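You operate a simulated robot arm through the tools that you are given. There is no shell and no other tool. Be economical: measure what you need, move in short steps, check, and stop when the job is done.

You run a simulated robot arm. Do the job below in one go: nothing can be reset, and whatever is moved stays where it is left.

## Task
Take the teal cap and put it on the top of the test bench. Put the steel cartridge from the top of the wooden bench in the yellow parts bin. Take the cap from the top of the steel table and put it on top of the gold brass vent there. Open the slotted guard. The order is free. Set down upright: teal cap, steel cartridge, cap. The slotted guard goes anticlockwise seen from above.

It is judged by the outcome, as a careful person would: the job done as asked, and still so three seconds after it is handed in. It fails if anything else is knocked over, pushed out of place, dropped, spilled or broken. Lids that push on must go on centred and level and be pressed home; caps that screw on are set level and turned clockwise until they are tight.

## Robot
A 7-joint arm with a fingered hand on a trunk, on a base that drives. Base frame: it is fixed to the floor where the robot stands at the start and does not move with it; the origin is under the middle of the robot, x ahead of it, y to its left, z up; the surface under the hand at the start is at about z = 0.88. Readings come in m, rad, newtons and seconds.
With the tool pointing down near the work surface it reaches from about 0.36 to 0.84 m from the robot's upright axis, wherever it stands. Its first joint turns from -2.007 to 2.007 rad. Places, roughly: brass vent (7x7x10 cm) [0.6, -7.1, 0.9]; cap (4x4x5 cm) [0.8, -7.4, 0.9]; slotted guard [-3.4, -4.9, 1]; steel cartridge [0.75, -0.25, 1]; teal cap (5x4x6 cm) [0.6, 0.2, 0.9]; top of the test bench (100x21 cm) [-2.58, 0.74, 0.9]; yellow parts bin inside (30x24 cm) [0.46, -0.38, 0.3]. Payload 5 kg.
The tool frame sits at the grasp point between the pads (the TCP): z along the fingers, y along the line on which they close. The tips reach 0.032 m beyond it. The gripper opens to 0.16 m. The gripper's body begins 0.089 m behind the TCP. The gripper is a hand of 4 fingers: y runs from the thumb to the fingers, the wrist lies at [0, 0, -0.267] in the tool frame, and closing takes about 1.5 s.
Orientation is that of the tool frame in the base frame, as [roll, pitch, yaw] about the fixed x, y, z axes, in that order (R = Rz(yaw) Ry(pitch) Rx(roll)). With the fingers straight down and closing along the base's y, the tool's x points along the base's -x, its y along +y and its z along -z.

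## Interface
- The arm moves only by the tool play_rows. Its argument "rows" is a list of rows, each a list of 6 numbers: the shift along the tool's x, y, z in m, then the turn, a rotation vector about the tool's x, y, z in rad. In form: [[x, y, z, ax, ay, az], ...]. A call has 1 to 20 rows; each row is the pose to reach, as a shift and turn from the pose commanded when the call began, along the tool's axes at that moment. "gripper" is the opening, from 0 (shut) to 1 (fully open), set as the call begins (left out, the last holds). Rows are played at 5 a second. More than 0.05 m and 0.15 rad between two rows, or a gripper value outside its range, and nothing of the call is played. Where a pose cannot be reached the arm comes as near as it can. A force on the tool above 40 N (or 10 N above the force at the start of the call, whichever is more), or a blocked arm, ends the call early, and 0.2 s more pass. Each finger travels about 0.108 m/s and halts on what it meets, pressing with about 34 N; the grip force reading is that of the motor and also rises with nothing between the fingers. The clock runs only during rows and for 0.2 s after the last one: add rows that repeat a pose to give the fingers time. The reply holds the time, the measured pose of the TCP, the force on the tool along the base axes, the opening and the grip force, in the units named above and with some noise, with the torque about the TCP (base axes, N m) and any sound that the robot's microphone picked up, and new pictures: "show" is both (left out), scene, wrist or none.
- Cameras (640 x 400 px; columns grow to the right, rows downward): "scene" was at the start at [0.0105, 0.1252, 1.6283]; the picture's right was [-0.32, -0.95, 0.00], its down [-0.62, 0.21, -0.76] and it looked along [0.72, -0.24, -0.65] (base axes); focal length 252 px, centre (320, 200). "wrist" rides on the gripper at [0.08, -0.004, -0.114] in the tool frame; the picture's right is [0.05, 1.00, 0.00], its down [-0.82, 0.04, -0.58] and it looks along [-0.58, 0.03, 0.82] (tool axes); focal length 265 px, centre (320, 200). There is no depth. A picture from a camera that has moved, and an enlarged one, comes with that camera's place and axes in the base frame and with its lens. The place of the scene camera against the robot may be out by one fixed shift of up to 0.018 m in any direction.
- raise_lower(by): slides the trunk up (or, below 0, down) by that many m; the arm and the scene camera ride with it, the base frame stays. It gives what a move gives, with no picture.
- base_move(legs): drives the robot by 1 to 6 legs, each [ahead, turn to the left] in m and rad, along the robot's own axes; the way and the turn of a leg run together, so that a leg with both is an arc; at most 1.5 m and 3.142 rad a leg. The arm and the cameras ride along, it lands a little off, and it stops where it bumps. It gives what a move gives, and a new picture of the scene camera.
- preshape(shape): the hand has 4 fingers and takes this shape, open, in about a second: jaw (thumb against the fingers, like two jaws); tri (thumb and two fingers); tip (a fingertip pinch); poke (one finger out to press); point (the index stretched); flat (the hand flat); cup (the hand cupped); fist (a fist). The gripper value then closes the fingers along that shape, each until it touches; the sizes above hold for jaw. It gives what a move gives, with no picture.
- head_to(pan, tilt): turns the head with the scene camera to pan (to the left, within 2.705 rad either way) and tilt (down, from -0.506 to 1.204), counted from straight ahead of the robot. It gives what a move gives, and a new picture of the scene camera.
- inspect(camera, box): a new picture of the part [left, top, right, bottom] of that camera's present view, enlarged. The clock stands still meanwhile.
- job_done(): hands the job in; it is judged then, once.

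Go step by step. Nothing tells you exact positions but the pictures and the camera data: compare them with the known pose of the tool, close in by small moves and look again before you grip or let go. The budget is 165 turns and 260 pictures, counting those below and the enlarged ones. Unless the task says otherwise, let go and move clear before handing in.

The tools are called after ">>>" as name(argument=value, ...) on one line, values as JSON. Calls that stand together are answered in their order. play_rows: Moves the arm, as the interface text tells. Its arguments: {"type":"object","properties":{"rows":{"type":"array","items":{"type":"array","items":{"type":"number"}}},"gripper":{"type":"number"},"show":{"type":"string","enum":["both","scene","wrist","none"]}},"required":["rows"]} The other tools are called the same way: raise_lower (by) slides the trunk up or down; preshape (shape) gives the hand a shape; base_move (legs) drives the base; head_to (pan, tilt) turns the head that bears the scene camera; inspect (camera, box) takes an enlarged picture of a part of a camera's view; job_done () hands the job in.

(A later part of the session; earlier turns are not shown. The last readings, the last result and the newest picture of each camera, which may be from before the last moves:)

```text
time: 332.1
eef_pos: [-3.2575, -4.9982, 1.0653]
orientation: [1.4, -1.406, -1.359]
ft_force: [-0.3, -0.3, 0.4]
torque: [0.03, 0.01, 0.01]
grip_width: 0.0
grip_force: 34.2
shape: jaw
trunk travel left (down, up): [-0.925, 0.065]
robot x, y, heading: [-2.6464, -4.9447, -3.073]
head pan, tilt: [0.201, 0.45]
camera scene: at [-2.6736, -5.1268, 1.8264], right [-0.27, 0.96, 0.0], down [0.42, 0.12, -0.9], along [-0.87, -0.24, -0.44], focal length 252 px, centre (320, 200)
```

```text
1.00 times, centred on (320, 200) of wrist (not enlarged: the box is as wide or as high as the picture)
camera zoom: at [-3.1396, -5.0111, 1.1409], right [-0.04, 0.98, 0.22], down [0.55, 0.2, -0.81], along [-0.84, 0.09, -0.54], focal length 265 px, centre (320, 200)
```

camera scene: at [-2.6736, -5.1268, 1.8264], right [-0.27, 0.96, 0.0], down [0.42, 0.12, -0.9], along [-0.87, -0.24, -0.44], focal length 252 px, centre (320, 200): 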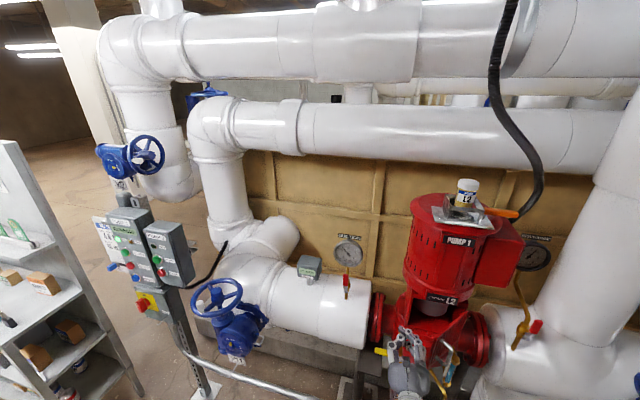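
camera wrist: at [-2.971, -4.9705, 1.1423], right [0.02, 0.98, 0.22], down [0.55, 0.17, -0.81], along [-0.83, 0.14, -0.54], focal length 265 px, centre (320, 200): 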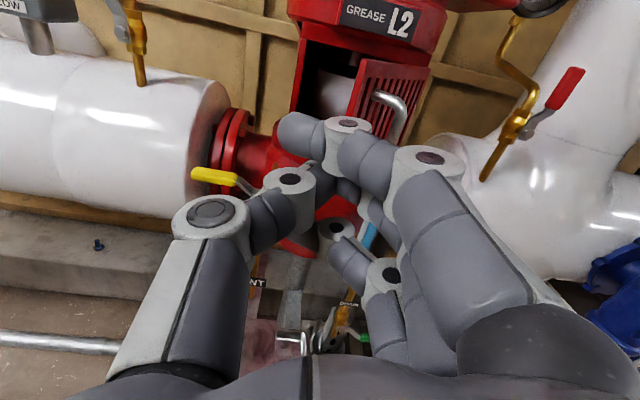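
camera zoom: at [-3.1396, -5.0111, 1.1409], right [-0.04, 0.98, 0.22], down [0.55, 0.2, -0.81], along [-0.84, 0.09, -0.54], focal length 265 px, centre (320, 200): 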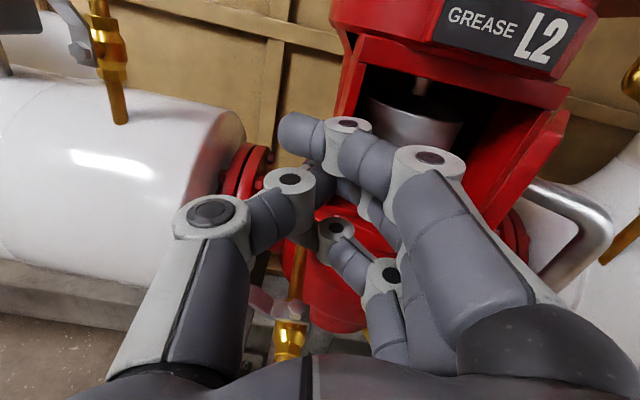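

>>> base_move(legs=[[0, -0.13]])

>>> inspect(camera="scene", box=[320, 200, 500, 350])

>>> inspect(camera="wrist", box=[0, 0, 640, 400])

```text
time: 333.1
eef_pos: [-3.2576, -4.9197, 1.0669]
orientation: [1.388, -1.402, -1.478]
ft_force: [-0.8, 0.8, -0.7]
torque: [0.0, 0.03, -0.01]
grip_width: 0.0
grip_force: 34.3
shape: jaw
trunk travel left (down, up): [-0.925, 0.065]
robot x, y, heading: [-2.6425, -4.9465, 3.081]
head pan, tilt: [0.201, 0.45]
camera scene: at [-2.6946, -5.1224, 1.8265], right [-0.14, 0.99, 0.0], down [0.43, 0.06, -0.9], along [-0.89, -0.13, -0.44], focal length 252 px, centre (320, 200)
```

scene: 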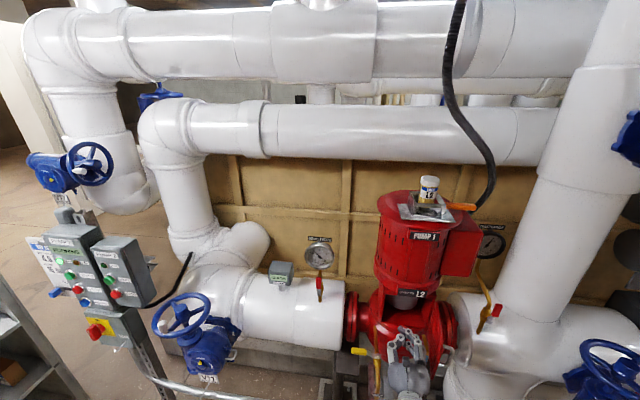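

```text
2.67 times, centred on (410, 275) of scene
camera zoom: at [-2.6946, -5.1224, 1.8265], right [-0.14, 0.99, 0.0], down [0.43, 0.06, -0.9], along [-0.89, -0.13, -0.44], focal length 673 px, centre (80, 0)
```

zoom: 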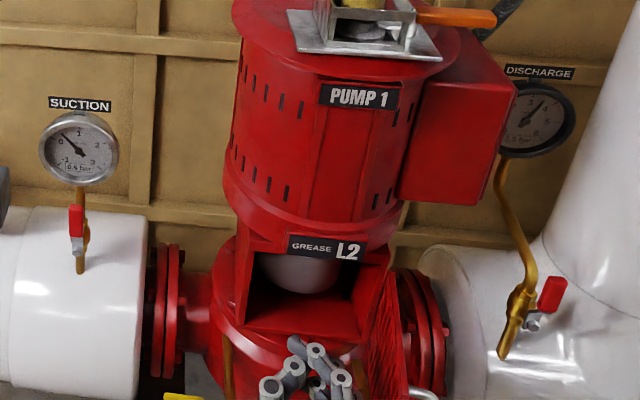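

```text
1.00 times, centred on (320, 200) of wrist (not enlarged: the box is as wide or as high as the picture)
camera zoom: at [-3.143, -4.946, 1.1419], right [0.09, 0.97, 0.22], down [0.57, 0.13, -0.81], along [-0.82, 0.19, -0.54], focal length 265 px, centre (320, 200)
```

zoom: 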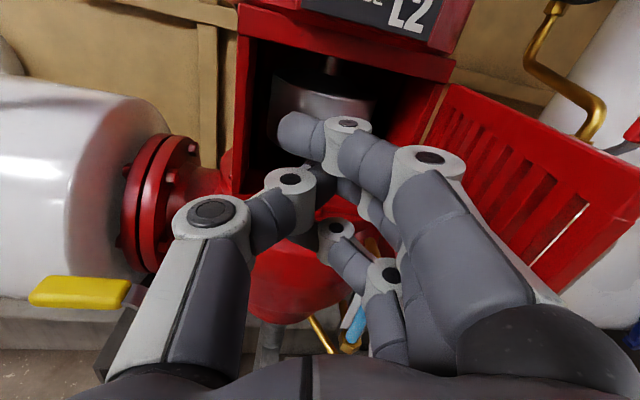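

The door is now near 80°. I'll push a bit further.

>>> base_move(legs=[[0, -0.13]])

>>> inspect(camera="scene", box=[300, 200, 480, 350])

>>> inspect(camera="wrist", box=[0, 0, 640, 400])

```text
time: 334.0
eef_pos: [-3.2509, -4.8404, 1.0673]
orientation: [1.386, -1.403, -1.601]
ft_force: [0.3, 0.5, -0.4]
torque: [-0.03, -0.01, 0.0]
grip_width: 0.0
grip_force: 34.0
shape: jaw
trunk travel left (down, up): [-0.925, 0.065]
robot x, y, heading: [-2.6427, -4.9478, 2.96]
head pan, tilt: [0.201, 0.45]
camera scene: at [-2.7167, -5.1158, 1.8265], right [-0.01, 1.0, 0.0], down [0.44, 0.0, -0.9], along [-0.9, -0.01, -0.44], focal length 252 px, centre (320, 200)
```

scene: 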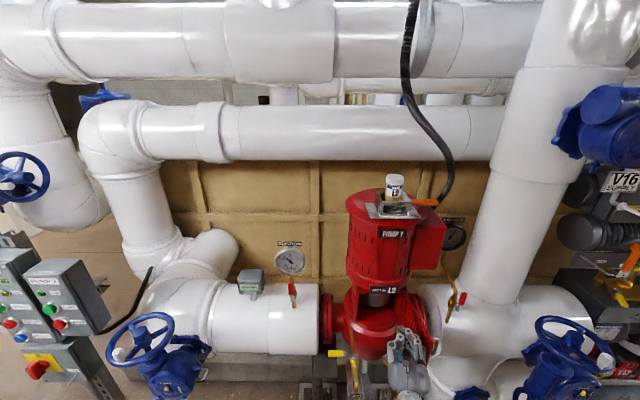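

```text
2.67 times, centred on (390, 275) of scene
camera zoom: at [-2.7167, -5.1158, 1.8265], right [-0.01, 1.0, 0.0], down [0.44, 0.0, -0.9], along [-0.9, -0.01, -0.44], focal length 673 px, centre (133, 0)
```

zoom: 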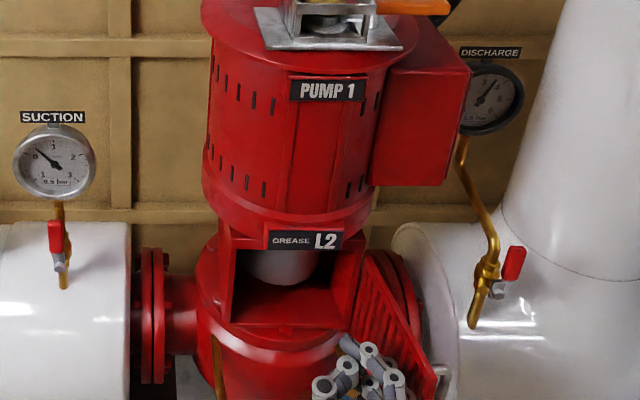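

```text
1.00 times, centred on (320, 200) of wrist (not enlarged: the box is as wide or as high as the picture)
camera zoom: at [-3.139, -4.8814, 1.1423], right [0.21, 0.95, 0.22], down [0.58, 0.06, -0.81], along [-0.79, 0.3, -0.54], focal length 265 px, centre (320, 200)
```

zoom: 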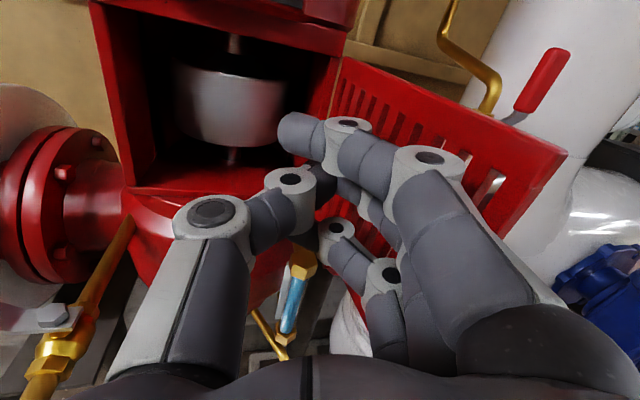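

The guard is well past 90° open and staying put. I'll withdraw and look toward the steel table.

>>> base_move(legs=[[-0.8, 0]])

>>> inspect(camera="scene", box=[300, 150, 440, 260])

>>> head_to(pan=2.6, tilt=0.35)

```text
time: 338.4
eef_pos: [-2.4567, -4.9949, 1.0679]
orientation: [1.381, -1.402, -1.598]
ft_force: [1.0, -0.1, 0.0]
torque: [0.03, -0.04, 0.01]
grip_width: 0.0
grip_force: 33.8
shape: jaw
trunk travel left (down, up): [-0.925, 0.065]
robot x, y, heading: [-1.8516, -5.1011, 2.952]
head pan, tilt: [0.201, 0.45]
camera scene: at [-1.9233, -5.2693, 1.8264], right [-0.01, 1.0, 0.0], down [0.43, 0.0, -0.9], along [-0.9, -0.01, -0.43], focal length 252 px, centre (320, 200)
```

scene: 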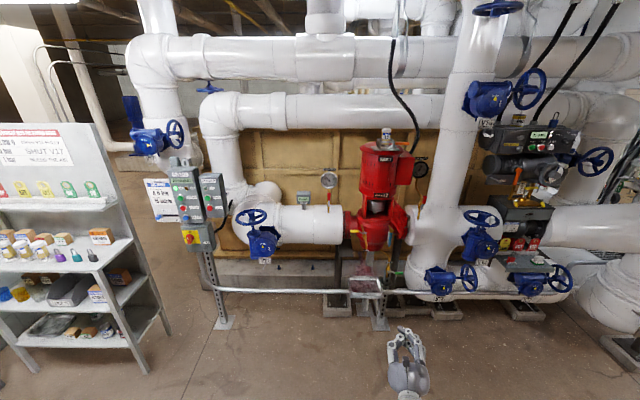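

```text
3.64 times, centred on (370, 205) of scene
camera zoom: at [-1.9233, -5.2693, 1.8264], right [-0.01, 1.0, 0.0], down [0.43, 0.0, -0.9], along [-0.9, -0.01, -0.43], focal length 918 px, centre (138, 182)
```

zoom: 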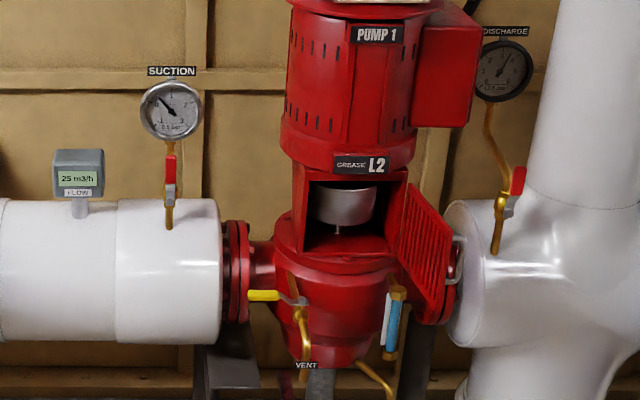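

```text
time: 340.6
eef_pos: [-2.4569, -4.9941, 1.0676]
orientation: [1.383, -1.402, -1.599]
ft_force: [-0.4, 0.0, -0.9]
torque: [-0.02, 0.02, -0.01]
grip_width: 0.0001
grip_force: 34.3
shape: jaw
trunk travel left (down, up): [-0.925, 0.065]
robot x, y, heading: [-1.8519, -5.1011, 2.949]
head pan, tilt: [2.601, 0.351]
camera scene: at [-1.7626, -5.3304, 1.8356], right [-0.67, -0.74, 0.0], down [-0.26, 0.23, -0.94], along [0.7, -0.63, -0.34], focal length 252 px, centre (320, 200)
```

scene: 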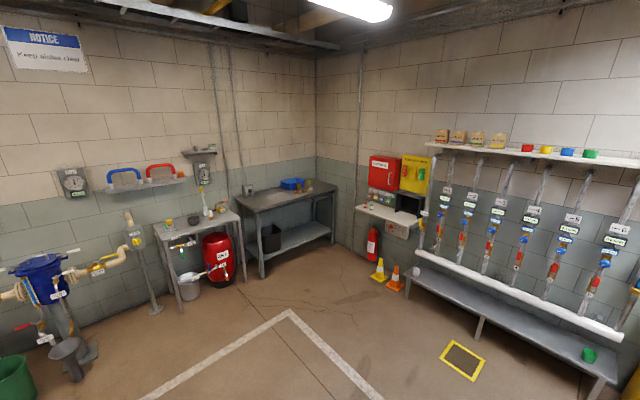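

>>> inspect(camera="scene", box=[220, 160, 350, 260])

```text
4.00 times, centred on (285, 210) of scene
camera zoom: at [-1.7626, -5.3304, 1.8356], right [-0.67, -0.74, 0.0], down [-0.26, 0.23, -0.94], along [0.7, -0.63, -0.34], focal length 1009 px, centre (460, 160)
```

zoom: 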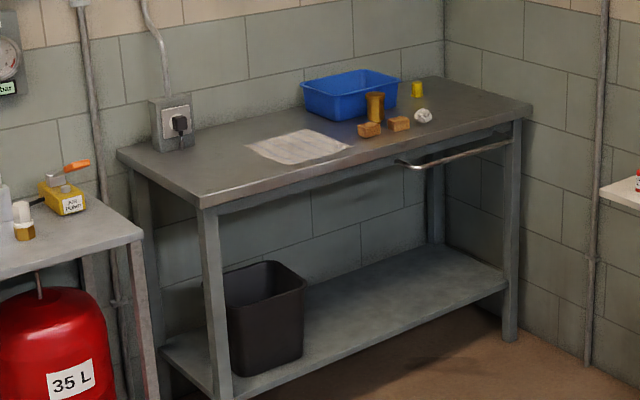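

The steel table with the brass vent, cap and a blue bin is in the far corner. First I'll bring the hand back to vertical.

>>> play_rows(rows=[[0, 0, 0, 0, -0.14, 0], [0, 0, 0, 0, -0.28, 0], [0, 0, 0, 0, -0.42, 0], [0, 0, 0, 0, -0.56, 0], [0, 0, 0, 0, -0.7, 0], [0, 0, 0, 0, -0.84, 0], [0, 0, 0, 0, -0.98, 0], [0, 0, 0, 0, -1.12, 0], [0, 0, 0, 0, -1.26, 0], [0, 0, 0, 0, -1.4, 0], [0, 0, 0, 0, -1.5, 0], [0, 0, 0, 0, -1.571, 0]], gripper=1, show="none")

```text
time: 343.2
eef_pos: [-2.4586, -4.9953, 1.0666]
orientation: [2.974, -0.03, 2.93]
ft_force: [-0.4, 0.5, 1.3]
torque: [0.04, -0.04, -0.03]
grip_width: 0.1599
grip_force: 0.1
shape: jaw
trunk travel left (down, up): [-0.925, 0.065]
robot x, y, heading: [-1.8488, -5.0983, 2.95]
head pan, tilt: [2.601, 0.351]
```

>>> play_rows(rows=[[0, 0, -0.02, 0.084, -0.015, 0], [0, 0, -0.05, 0.168, -0.03, 0], [0, 0, -0.07, 0.168, -0.03, 0]], show="none")

>>> base_move(legs=[[0, 2.356], [1.5, 0], [0.733, 0], [0, 0.977]])

>>> head_to(pan=0.0, tilt=0.5)

```text
time: 344.0
eef_pos: [-2.4574, -5.0071, 1.1381]
orientation: [-3.14, -0.001, 2.931]
ft_force: [0.1, 0.4, 0.6]
torque: [0.02, 0.02, 0.04]
grip_width: 0.1601
grip_force: 0.2
shape: jaw
trunk travel left (down, up): [-0.925, 0.065]
robot x, y, heading: [-1.852, -5.0961, 2.951]
head pan, tilt: [2.601, 0.351]
```

```text
time: 363.1
eef_pos: [0.0452, -6.8809, 1.1363]
orientation: [3.141, -0.002, -0.01]
ft_force: [-0.2, 0.8, 0.0]
torque: [0.01, -0.01, 0.04]
grip_width: 0.16
grip_force: 0.0
shape: jaw
trunk travel left (down, up): [-0.925, 0.065]
robot x, y, heading: [-0.5677, -6.9098, 0.017]
head pan, tilt: [2.601, 0.351]
camera scene: at [-0.719, -6.7153, 1.8356], right [0.5, 0.87, 0.0], down [0.3, -0.17, -0.94], along [-0.81, 0.47, -0.34], focal length 252 px, centre (320, 200)
```

scene: 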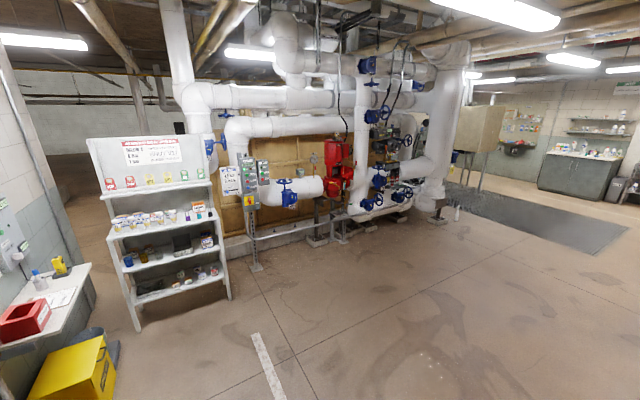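

```text
time: 365.4
eef_pos: [0.0453, -6.881, 1.1356]
orientation: [-3.141, -0.001, -0.007]
ft_force: [0.1, 0.3, -0.2]
torque: [-0.01, 0.0, 0.02]
grip_width: 0.1599
grip_force: 0.2
shape: jaw
trunk travel left (down, up): [-0.925, 0.065]
robot x, y, heading: [-0.5653, -6.9107, 0.019]
head pan, tilt: [0.0, 0.499]
camera scene: at [-0.5475, -6.7609, 1.8219], right [0.02, -1.0, 0.0], down [-0.48, -0.01, -0.88], along [0.88, 0.01, -0.48], focal length 252 px, centre (320, 200)
```

scene: 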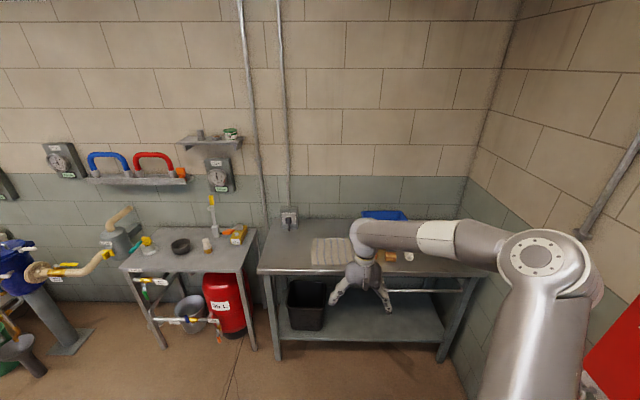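

>>> base_move(legs=[[0.57, 0]])

>>> play_rows(rows=[[0, 0.04, 0, 0, 0, 0], [0, 0.08, 0, 0, 0, 0], [0, 0.12, 0, 0, 0, 0], [0, 0.16, 0, 0, 0, 0], [0, 0.2, 0, 0, 0, 0], [0, 0.24, 0, 0, 0, 0], [0, 0.24, 0, 0, 0, 0]])

```text
time: 368.6
eef_pos: [0.6166, -6.8734, 1.1367]
orientation: [-3.14, -0.002, -0.011]
ft_force: [0.6, -0.3, -0.3]
torque: [-0.02, 0.03, 0.01]
grip_width: 0.1599
grip_force: 0.1
shape: jaw
trunk travel left (down, up): [-0.925, 0.065]
robot x, y, heading: [0.002, -6.905, 0.016]
head pan, tilt: [0.0, 0.499]
camera scene: at [0.0232, -6.7524, 1.8219], right [0.01, -1.0, 0.0], down [-0.48, -0.01, -0.88], along [0.88, 0.01, -0.48], focal length 252 px, centre (320, 200)
```

scene: 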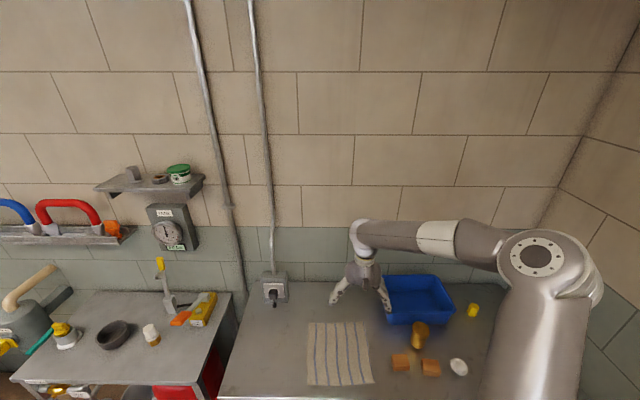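

```text
time: 370.2
eef_pos: [0.6135, -7.1128, 1.137]
orientation: [-3.139, -0.002, -0.009]
ft_force: [0.4, 0.0, -0.5]
torque: [-0.05, 0.02, -0.01]
grip_width: 0.1604
grip_force: 0.1
shape: jaw
trunk travel left (down, up): [-0.925, 0.065]
robot x, y, heading: [0.0023, -6.9057, 0.015]
head pan, tilt: [0.0, 0.499]
camera scene: at [0.0224, -6.7517, 1.8219], right [0.01, -1.0, 0.0], down [-0.48, -0.01, -0.88], along [0.88, 0.01, -0.48], focal length 252 px, centre (320, 200)
camera wrist: at [0.694, -7.1093, 1.2514], right [0.04, -1.0, 0.0], down [-0.82, -0.04, 0.58], along [-0.58, -0.02, -0.82], focal length 265 px, centre (320, 200)
```

scene: 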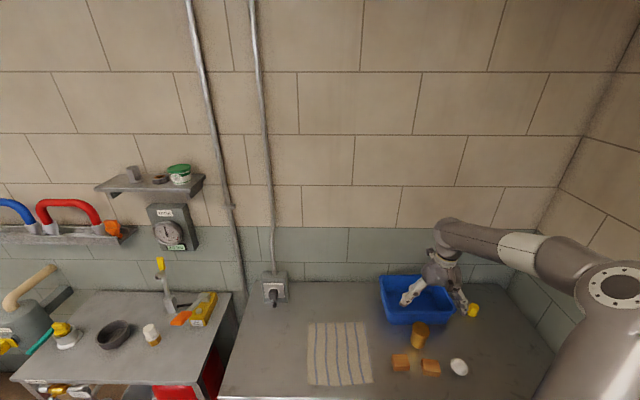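
wrist: 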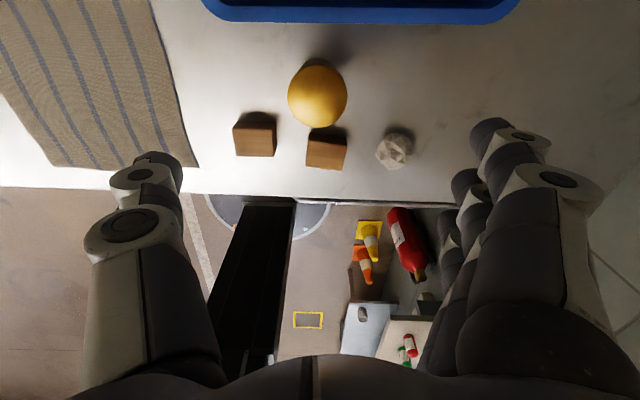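

>>> inspect(camera="scene", box=[380, 270, 500, 390])

>>> inspect(camera="wrist", box=[200, 40, 440, 200])

>>> inspect(camera="scene", box=[400, 310, 440, 360])

>>> inspect(camera="scene", box=[455, 290, 495, 330])

```text
3.33 times, centred on (440, 330) of scene
camera zoom: at [0.0224, -6.7517, 1.8219], right [0.01, -1.0, 0.0], down [-0.48, -0.01, -0.88], along [0.88, 0.01, -0.48], focal length 841 px, centre (-80, -233)
```

zoom: 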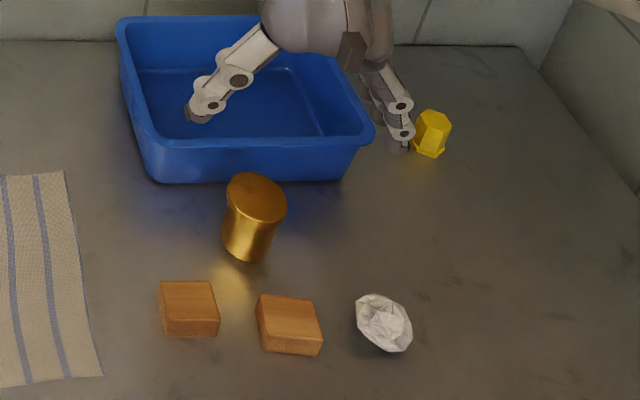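

```text
2.50 times, centred on (320, 120) of wrist
camera zoom: at [0.694, -7.1093, 1.2514], right [0.04, -1.0, 0.0], down [-0.82, -0.04, 0.58], along [-0.58, -0.02, -0.82], focal length 664 px, centre (320, 400)
```

zoom: 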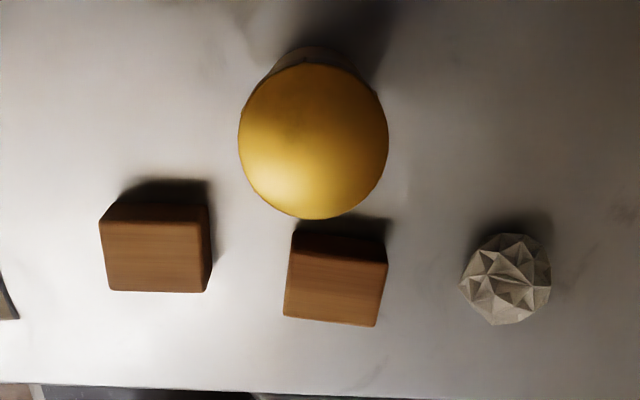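

```text
8.00 times, centred on (420, 335) of scene
camera zoom: at [0.0224, -6.7517, 1.8219], right [0.01, -1.0, 0.0], down [-0.48, -0.01, -0.88], along [0.88, 0.01, -0.48], focal length 2019 px, centre (-480, -880)
```

zoom: 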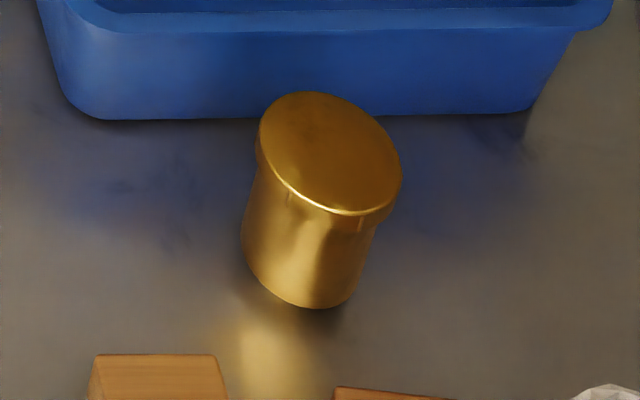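

```text
10.00 times, centred on (475, 310) of scene
camera zoom: at [0.0224, -6.7517, 1.8219], right [0.01, -1.0, 0.0], down [-0.48, -0.01, -0.88], along [0.88, 0.01, -0.48], focal length 2523 px, centre (-1230, -900)
```

zoom: 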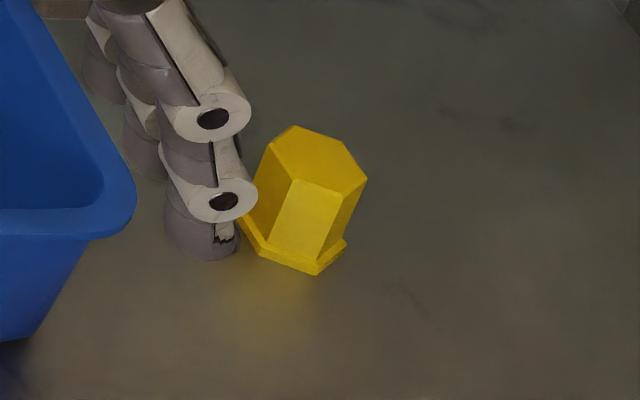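

The vent is a flat-topped gold cylinder at about (0.627, -7.11), and the yellow cap stands at about (0.76, -7.39). I'll shift the robot right so the cap is within reach.

>>> base_move(legs=[[-0.35, 0], [0, -0.35], [0.43, 0], [0, 0.35]])

>>> play_rows(rows=[[0, 0, 0, 0, 0, 0]], show="wrist")

```text
time: 376.9
eef_pos: [0.6714, -7.2611, 1.1369]
orientation: [-3.14, -0.002, -0.01]
ft_force: [-0.3, -0.6, -0.2]
torque: [-0.05, 0.03, -0.04]
grip_width: 0.16
grip_force: 0.1
shape: jaw
trunk travel left (down, up): [-0.925, 0.065]
robot x, y, heading: [0.0618, -7.054, 0.01]
head pan, tilt: [0.0, 0.499]
camera scene: at [0.0803, -6.8993, 1.8219], right [0.02, -1.0, 0.0], down [-0.48, -0.01, -0.88], along [0.88, 0.01, -0.48], focal length 252 px, centre (320, 200)
```

scene: 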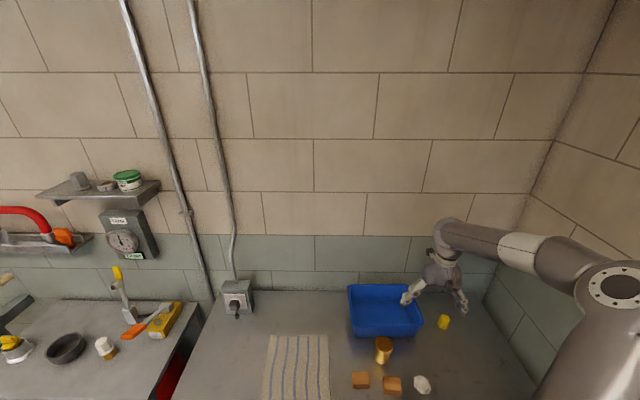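

```text
time: 377.3
eef_pos: [0.6712, -7.2595, 1.1376]
orientation: [-3.139, -0.001, -0.011]
ft_force: [0.4, 0.4, -0.6]
torque: [0.0, 0.02, -0.01]
grip_width: 0.1601
grip_force: 0.0
shape: jaw
trunk travel left (down, up): [-0.925, 0.065]
robot x, y, heading: [0.0597, -7.0571, 0.016]
head pan, tilt: [0.0, 0.499]
camera wrist: at [0.7521, -7.2566, 1.2514], right [0.04, -1.0, 0.0], down [-0.82, -0.04, 0.58], along [-0.58, -0.02, -0.82], focal length 265 px, centre (320, 200)
```

wrist: 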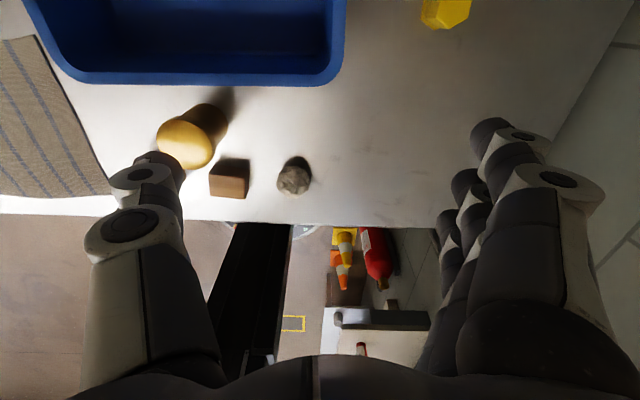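

>>> play_rows(rows=[[0.03, 0.03, 0, 0, 0, 0], [0.055, 0.065, 0, 0, 0, 0], [0.075, 0.1, 0, 0, 0, 0], [0.085, 0.132, 0.01, 0, 0, 0], [0.085, 0.132, 0.05, 0, 0, 0], [0.085, 0.132, 0.05, 0, 0, 0]], gripper=0.75, show="wrist")

```text
time: 378.7
eef_pos: [0.754, -7.3926, 1.0868]
orientation: [-3.141, -0.001, -0.009]
ft_force: [0.0, 0.2, -0.4]
torque: [-0.02, 0.0, -0.03]
grip_width: 0.1204
grip_force: 0.0
shape: jaw
trunk travel left (down, up): [-0.925, 0.065]
robot x, y, heading: [0.0614, -7.0542, 0.014]
head pan, tilt: [0.0, 0.499]
camera wrist: at [0.8359, -7.3897, 1.2021], right [0.04, -1.0, 0.0], down [-0.82, -0.03, 0.58], along [-0.58, -0.02, -0.82], focal length 265 px, centre (320, 200)
```

wrist: 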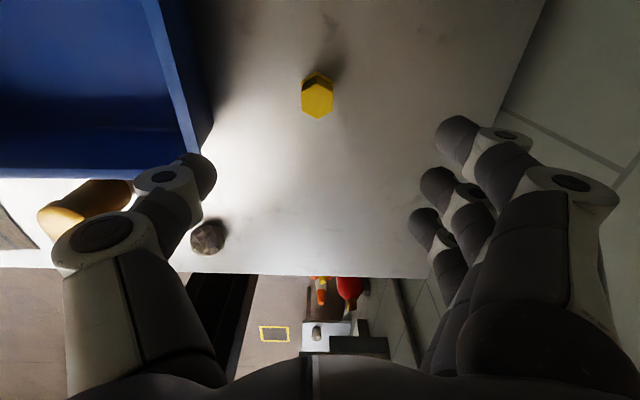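

>>> play_rows(rows=[[0.012, -0.001, 0.04, 0, 0, 0], [0.014, -0.001, 0.08, 0, 0, 0], [0.014, -0.001, 0.12, 0, 0, 0], [0.014, -0.001, 0.15, 0, 0, 0], [0.014, -0.001, 0.165, 0, 0, 0], [0.014, -0.001, 0.165, 0, 0, 0]], gripper=0.6, show="wrist")

```text
time: 380.1
eef_pos: [0.7696, -7.3926, 0.9217]
orientation: [-3.142, -0.003, -0.008]
ft_force: [0.2, 0.6, 0.2]
torque: [0.01, 0.01, 0.0]
grip_width: 0.0967
grip_force: 0.0
shape: jaw
trunk travel left (down, up): [-0.925, 0.065]
robot x, y, heading: [0.0626, -7.0546, 0.018]
head pan, tilt: [0.0, 0.499]
camera wrist: at [0.8502, -7.3883, 1.036], right [0.04, -1.0, 0.0], down [-0.82, -0.03, 0.58], along [-0.57, -0.02, -0.82], focal length 265 px, centre (320, 200)
```

wrist: 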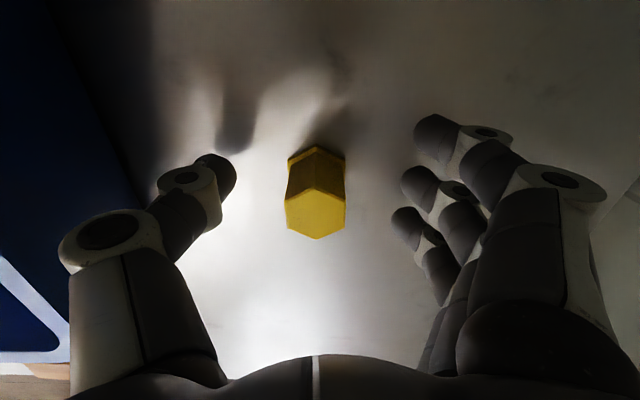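

>>> play_rows(rows=[[0.004, 0, 0, 0, 0, 0], [0.004, 0, 0, 0, 0, 0], [0.004, 0, 0, 0, 0, 0], [0.004, 0, 0, 0, 0, 0], [0.004, 0, 0, 0, 0, 0], [0.004, 0, 0, 0, 0, 0]], gripper=0.1, show="wrist")

>>> play_rows(rows=[[0, 0, -0.01, 0, 0, 0], [0, 0, -0.03, 0, 0, 0], [0, 0, -0.07, 0, 0, 0], [0, 0, -0.11, 0, 0, 0], [0, 0, -0.15, 0, 0, 0], [0, 0, -0.17, 0, 0, 0]], show="both")

```text
time: 381.5
eef_pos: [0.7721, -7.3915, 0.9226]
orientation: [-3.139, -0.002, -0.008]
ft_force: [0.3, 0.3, 2.6]
torque: [-0.01, 0.0, 0.0]
grip_width: 0.0111
grip_force: 34.1
shape: jaw
trunk travel left (down, up): [-0.925, 0.065]
robot x, y, heading: [0.0602, -7.0564, 0.013]
head pan, tilt: [0.0, 0.499]
camera wrist: at [0.8542, -7.388, 1.0365], right [0.04, -1.0, 0.0], down [-0.82, -0.04, 0.58], along [-0.58, -0.02, -0.82], focal length 265 px, centre (320, 200)
```

wrist: 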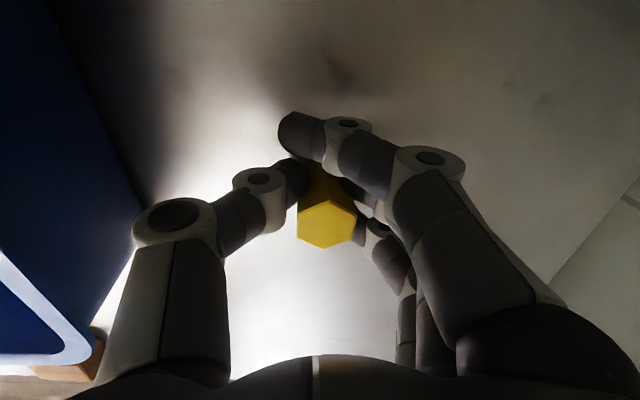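

```text
time: 382.9
eef_pos: [0.7718, -7.3921, 1.0919]
orientation: [-3.14, -0.002, -0.008]
ft_force: [0.7, 0.1, 0.0]
torque: [-0.01, -0.03, 0.02]
grip_width: 0.0109
grip_force: 34.2
shape: jaw
trunk travel left (down, up): [-0.925, 0.065]
robot x, y, heading: [0.0616, -7.0569, 0.011]
head pan, tilt: [0.0, 0.499]
camera scene: at [0.0802, -6.8999, 1.8219], right [0.02, -1.0, 0.0], down [-0.48, -0.01, -0.88], along [0.88, 0.01, -0.48], focal length 252 px, centre (320, 200)
camera wrist: at [0.8532, -7.3889, 1.2064], right [0.04, -1.0, 0.0], down [-0.82, -0.04, 0.58], along [-0.58, -0.02, -0.82], focal length 265 px, centre (320, 200)
```

scene: 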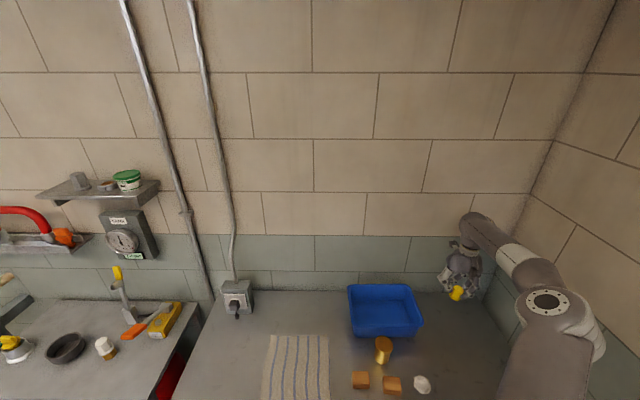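
wrist: 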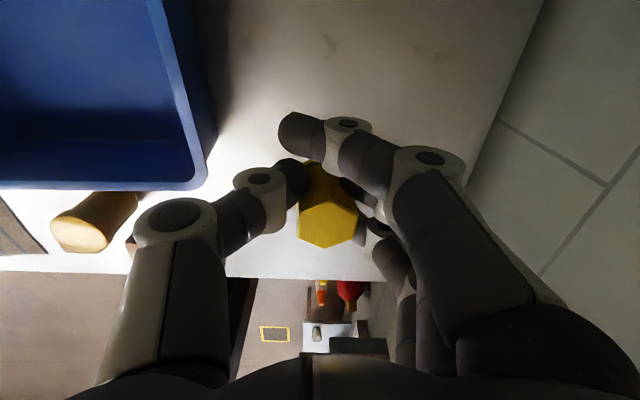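

The cap is gripped. I'll carry it over the vent, high above the bin.

>>> play_rows(rows=[[-0.018, -0.04, -0.02, 0, 0, 0], [-0.036, -0.08, -0.02, 0, 0, 0], [-0.054, -0.12, -0.02, 0, 0, 0], [-0.072, -0.16, -0.02, 0, 0, 0], [-0.09, -0.2, -0.02, 0, 0, 0], [-0.108, -0.24, -0.02, 0, 0, 0], [-0.126, -0.27, -0.02, 0, 0, 0], [-0.136, -0.285, -0.02, 0, 0, 0], [-0.136, -0.285, -0.02, 0, 0, 0]], show="both")

>>> inspect(camera="wrist", box=[220, 90, 420, 270])

>>> inspect(camera="scene", box=[340, 270, 440, 370])

```text
time: 384.9
eef_pos: [0.6393, -7.1057, 1.1127]
orientation: [-3.139, -0.001, -0.01]
ft_force: [0.5, -0.5, -0.5]
torque: [0.01, 0.01, -0.01]
grip_width: 0.0108
grip_force: 34.2
shape: jaw
trunk travel left (down, up): [-0.925, 0.065]
robot x, y, heading: [0.0601, -7.0543, 0.02]
head pan, tilt: [0.0, 0.499]
camera scene: at [0.0802, -6.9001, 1.822], right [0.01, -1.0, 0.0], down [-0.48, -0.01, -0.88], along [0.88, 0.01, -0.48], focal length 252 px, centre (320, 200)
camera wrist: at [0.7197, -7.1022, 1.2265], right [0.04, -1.0, 0.0], down [-0.82, -0.03, 0.58], along [-0.58, -0.02, -0.82], focal length 265 px, centre (320, 200)
```

scene: 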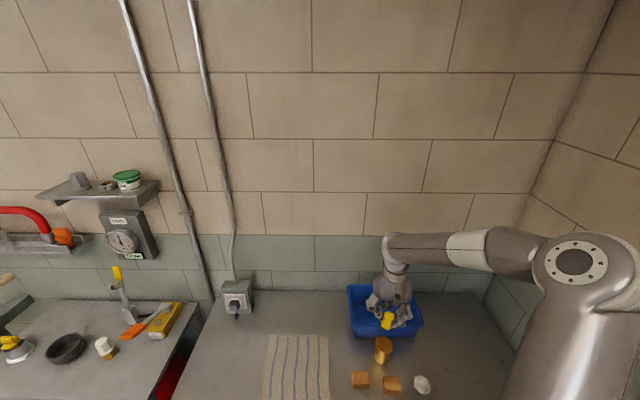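
wrist: 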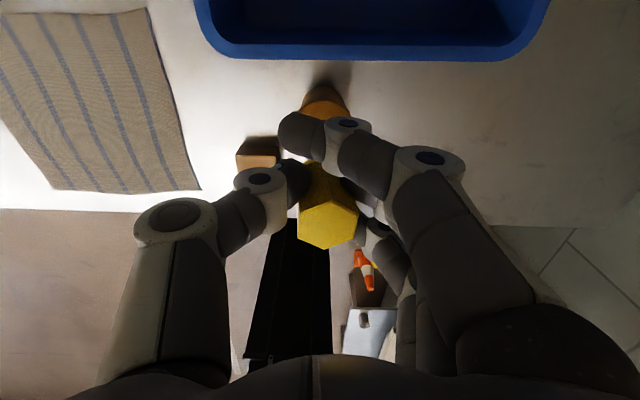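

```text
2.22 times, centred on (320, 180) of wrist
camera zoom: at [0.7197, -7.1022, 1.2265], right [0.04, -1.0, 0.0], down [-0.82, -0.03, 0.58], along [-0.58, -0.02, -0.82], focal length 590 px, centre (320, 244)
```

zoom: 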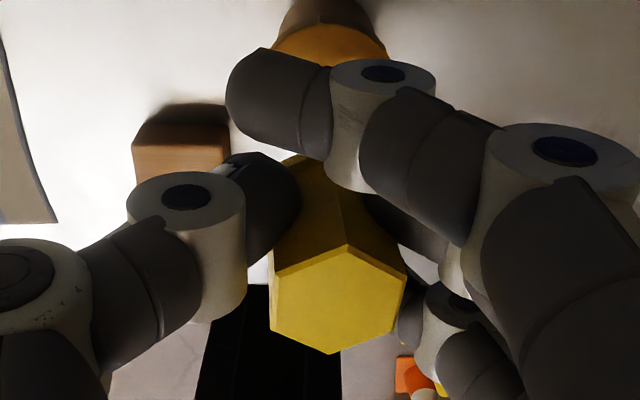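

```text
4.00 times, centred on (390, 320) of scene
camera zoom: at [0.0802, -6.9001, 1.822], right [0.01, -1.0, 0.0], down [-0.48, -0.01, -0.88], along [0.88, 0.01, -0.48], focal length 1009 px, centre (40, -280)
```

zoom: 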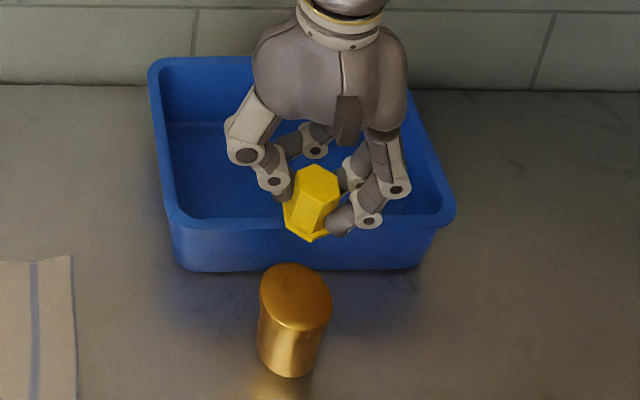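

By the scene camera the cap is within 5 mm of the vent's centre. I'll trim that and descend most of the way.

>>> play_rows(rows=[[0.003, 0.004, 0.03, 0, 0, 0], [0.003, 0.004, 0.06, 0, 0, 0], [0.003, 0.004, 0.08, 0, 0, 0], [0.003, 0.004, 0.08, 0, 0, 0]], show="scene")

>>> inspect(camera="scene", box=[355, 300, 415, 370])

```text
time: 385.9
eef_pos: [0.6412, -7.1099, 1.032]
orientation: [3.141, -0.002, -0.009]
ft_force: [0.3, -0.7, -0.6]
torque: [0.0, -0.03, 0.03]
grip_width: 0.0111
grip_force: 34.1
shape: jaw
trunk travel left (down, up): [-0.925, 0.065]
robot x, y, heading: [0.061, -7.0511, 0.015]
head pan, tilt: [0.0, 0.499]
camera scene: at [0.0798, -6.8996, 1.8219], right [0.02, -1.0, 0.0], down [-0.48, -0.01, -0.88], along [0.88, 0.01, -0.48], focal length 252 px, centre (320, 200)
```

scene: 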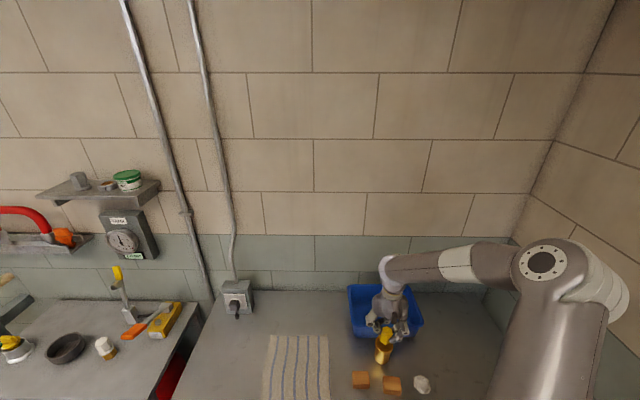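

```text
5.71 times, centred on (385, 335) of scene
camera zoom: at [0.0798, -6.8996, 1.8219], right [0.02, -1.0, 0.0], down [-0.48, -0.01, -0.88], along [0.88, 0.01, -0.48], focal length 1442 px, centre (-51, -571)
```

zoom: 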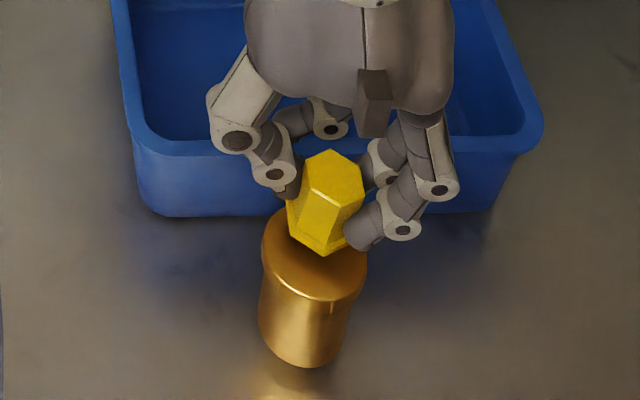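

>>> play_rows(rows=[[0, -0.003, 0.004, 0, 0, 0], [0, -0.003, 0.008, 0, 0, 0], [0, -0.003, 0.008, 0, 0, 0]], show="none")

>>> play_rows(rows=[[0, 0, 0.003, 0, 0, 0], [0, 0, 0.003, 0, 0, 0]], show="none")

>>> play_rows(rows=[[0, 0, 0.003, 0, 0, 0], [0, 0, 0.003, 0, 0, 0]], show="scene")

>>> inspect(camera="scene", box=[355, 300, 415, 370])

```text
time: 386.7
eef_pos: [0.6414, -7.1071, 1.0238]
orientation: [-3.141, -0.002, -0.01]
ft_force: [-0.3, 0.1, 0.1]
torque: [0.01, -0.01, 0.02]
grip_width: 0.0109
grip_force: 34.1
shape: jaw
trunk travel left (down, up): [-0.925, 0.065]
robot x, y, heading: [0.0627, -7.0504, 0.018]
head pan, tilt: [0.0, 0.499]
```

```text
time: 387.3
eef_pos: [0.6423, -7.1061, 1.0205]
orientation: [-3.139, -0.002, -0.008]
ft_force: [-0.3, 0.7, -0.1]
torque: [0.0, -0.02, -0.01]
grip_width: 0.0108
grip_force: 33.8
shape: jaw
trunk travel left (down, up): [-0.925, 0.065]
robot x, y, heading: [0.0617, -7.0545, 0.018]
head pan, tilt: [0.0, 0.499]
```

```text
time: 387.9
eef_pos: [0.6411, -7.1072, 1.0186]
orientation: [-3.14, -0.002, -0.008]
ft_force: [0.3, 0.4, -0.1]
torque: [0.01, -0.02, 0.03]
grip_width: 0.0111
grip_force: 33.8
shape: jaw
trunk travel left (down, up): [-0.925, 0.065]
robot x, y, heading: [0.0641, -7.0501, 0.016]
head pan, tilt: [0.0, 0.499]
camera scene: at [0.0801, -6.8998, 1.8219], right [0.02, -1.0, 0.0], down [-0.48, -0.01, -0.88], along [0.88, 0.01, -0.48], focal length 252 px, centre (320, 200)
```

scene: 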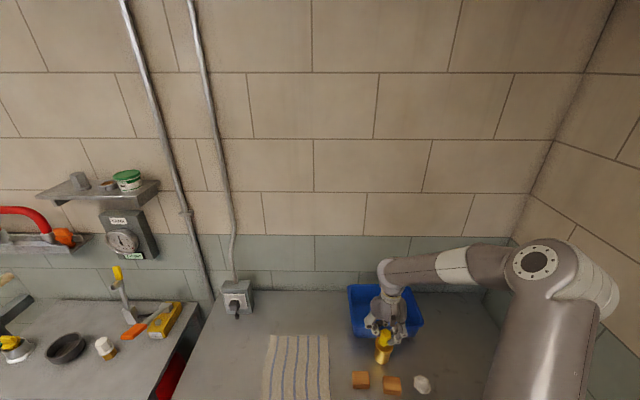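

```text
5.71 times, centred on (385, 335) of scene
camera zoom: at [0.0801, -6.8998, 1.8219], right [0.02, -1.0, 0.0], down [-0.48, -0.01, -0.88], along [0.88, 0.01, -0.48], focal length 1442 px, centre (-51, -571)
```

zoom: 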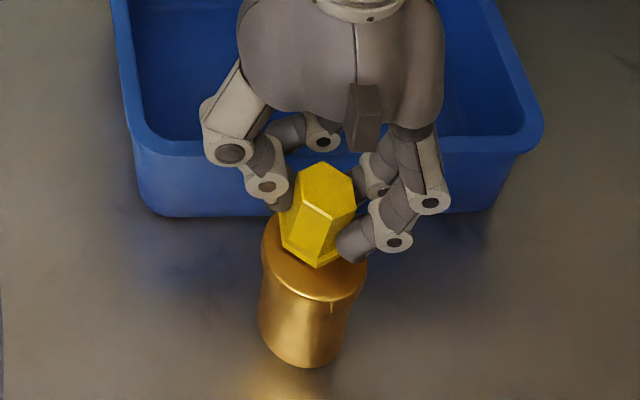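

>>> play_rows(rows=[[0, 0, 0.003, 0, 0, 0], [0, 0, 0.003, 0, 0, 0]], show="none")

>>> play_rows(rows=[[0, 0, 0.003, 0, 0, 0], [0, 0, 0.003, 0, 0, 0]], show="none")

>>> play_rows(rows=[[0, 0, 0.002, 0, 0, 0], [0, 0, 0.002, 0, 0, 0]], show="none")

```text
time: 388.5
eef_pos: [0.6416, -7.1071, 1.0153]
orientation: [3.141, -0.002, -0.009]
ft_force: [1.3, -0.8, 12.2]
torque: [-0.23, 0.17, 0.0]
grip_width: 0.011
grip_force: 34.0
shape: jaw
trunk travel left (down, up): [-0.925, 0.065]
robot x, y, heading: [0.0608, -7.0527, 0.02]
head pan, tilt: [0.0, 0.499]
```

```text
time: 389.1
eef_pos: [0.6425, -7.1079, 1.0156]
orientation: [-3.141, -0.007, -0.008]
ft_force: [3.3, 0.3, 28.2]
torque: [-0.35, 0.37, 0.03]
grip_width: 0.0117
grip_force: 33.9
shape: jaw
trunk travel left (down, up): [-0.925, 0.065]
robot x, y, heading: [0.063, -7.0543, 0.015]
head pan, tilt: [0.0, 0.499]
```

```text
time: 389.6
eef_pos: [0.644, -7.1073, 1.0145]
orientation: [-3.141, -0.011, -0.01]
ft_force: [-2.0, -0.5, 24.9]
torque: [-0.35, 0.53, 0.0]
grip_width: 0.0127
grip_force: 34.4
shape: jaw
trunk travel left (down, up): [-0.925, 0.065]
robot x, y, heading: [0.0623, -7.0496, 0.009]
head pan, tilt: [0.0, 0.499]
stopped in row 2: the force on the tool passed its limit at 41 N (the readings are from after the stop); the commanded pose is now the measured one
```

The cap is seated on the vent top. I'll ease the pressure and open the fingers.

>>> play_rows(rows=[[0, 0, -0.003, 0, 0, 0], [0, 0, -0.003, 0, 0, 0]], show="none")

>>> play_rows(rows=[[0, 0, 0, 0, 0, 0], [0, 0, 0, 0, 0, 0], [0, 0, 0, 0, 0, 0], [0, 0, 0, 0, 0, 0]], gripper=0.6, show="both")

>>> inspect(camera="scene", box=[355, 300, 415, 370])

```text
time: 390.2
eef_pos: [0.6428, -7.1071, 1.0143]
orientation: [-3.141, -0.005, -0.009]
ft_force: [-1.3, 0.1, 9.7]
torque: [-0.16, 0.18, 0.0]
grip_width: 0.0124
grip_force: 33.4
shape: jaw
trunk travel left (down, up): [-0.925, 0.065]
robot x, y, heading: [0.0622, -7.0516, 0.017]
head pan, tilt: [0.0, 0.499]
```

```text
time: 391.2
eef_pos: [0.6438, -7.1072, 1.0151]
orientation: [-3.139, -0.005, -0.01]
ft_force: [0.5, 0.7, -0.2]
torque: [0.01, 0.01, 0.02]
grip_width: 0.0957
grip_force: 0.2
shape: jaw
trunk travel left (down, up): [-0.925, 0.065]
robot x, y, heading: [0.064, -7.0553, 0.02]
head pan, tilt: [0.0, 0.499]
camera scene: at [0.0801, -6.8998, 1.8219], right [0.02, -1.0, 0.0], down [-0.48, -0.01, -0.88], along [0.88, 0.01, -0.48], focal length 252 px, centre (320, 200)
camera wrist: at [0.7245, -7.1032, 1.1297], right [0.04, -1.0, 0.0], down [-0.82, -0.04, 0.57], along [-0.57, -0.02, -0.82], focal length 265 px, centre (320, 200)
```

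scene: 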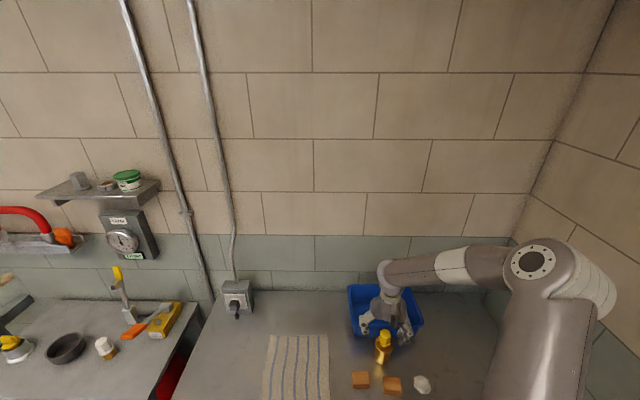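
wrist: 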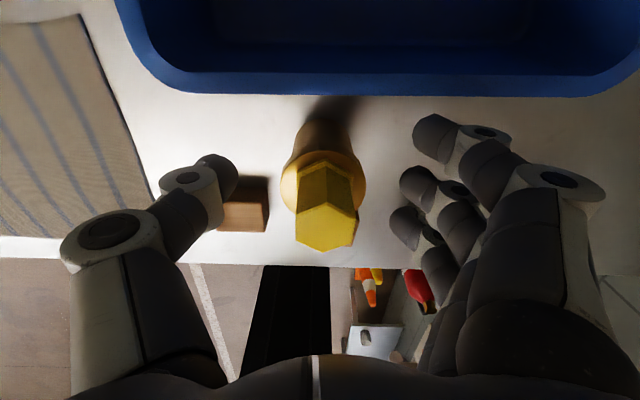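

```text
5.71 times, centred on (385, 335) of scene
camera zoom: at [0.0801, -6.8998, 1.8219], right [0.02, -1.0, 0.0], down [-0.48, -0.01, -0.88], along [0.88, 0.01, -0.48], focal length 1442 px, centre (-51, -571)
```

zoom: 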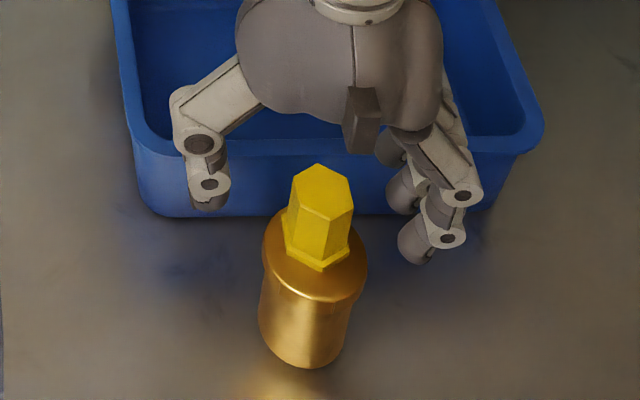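

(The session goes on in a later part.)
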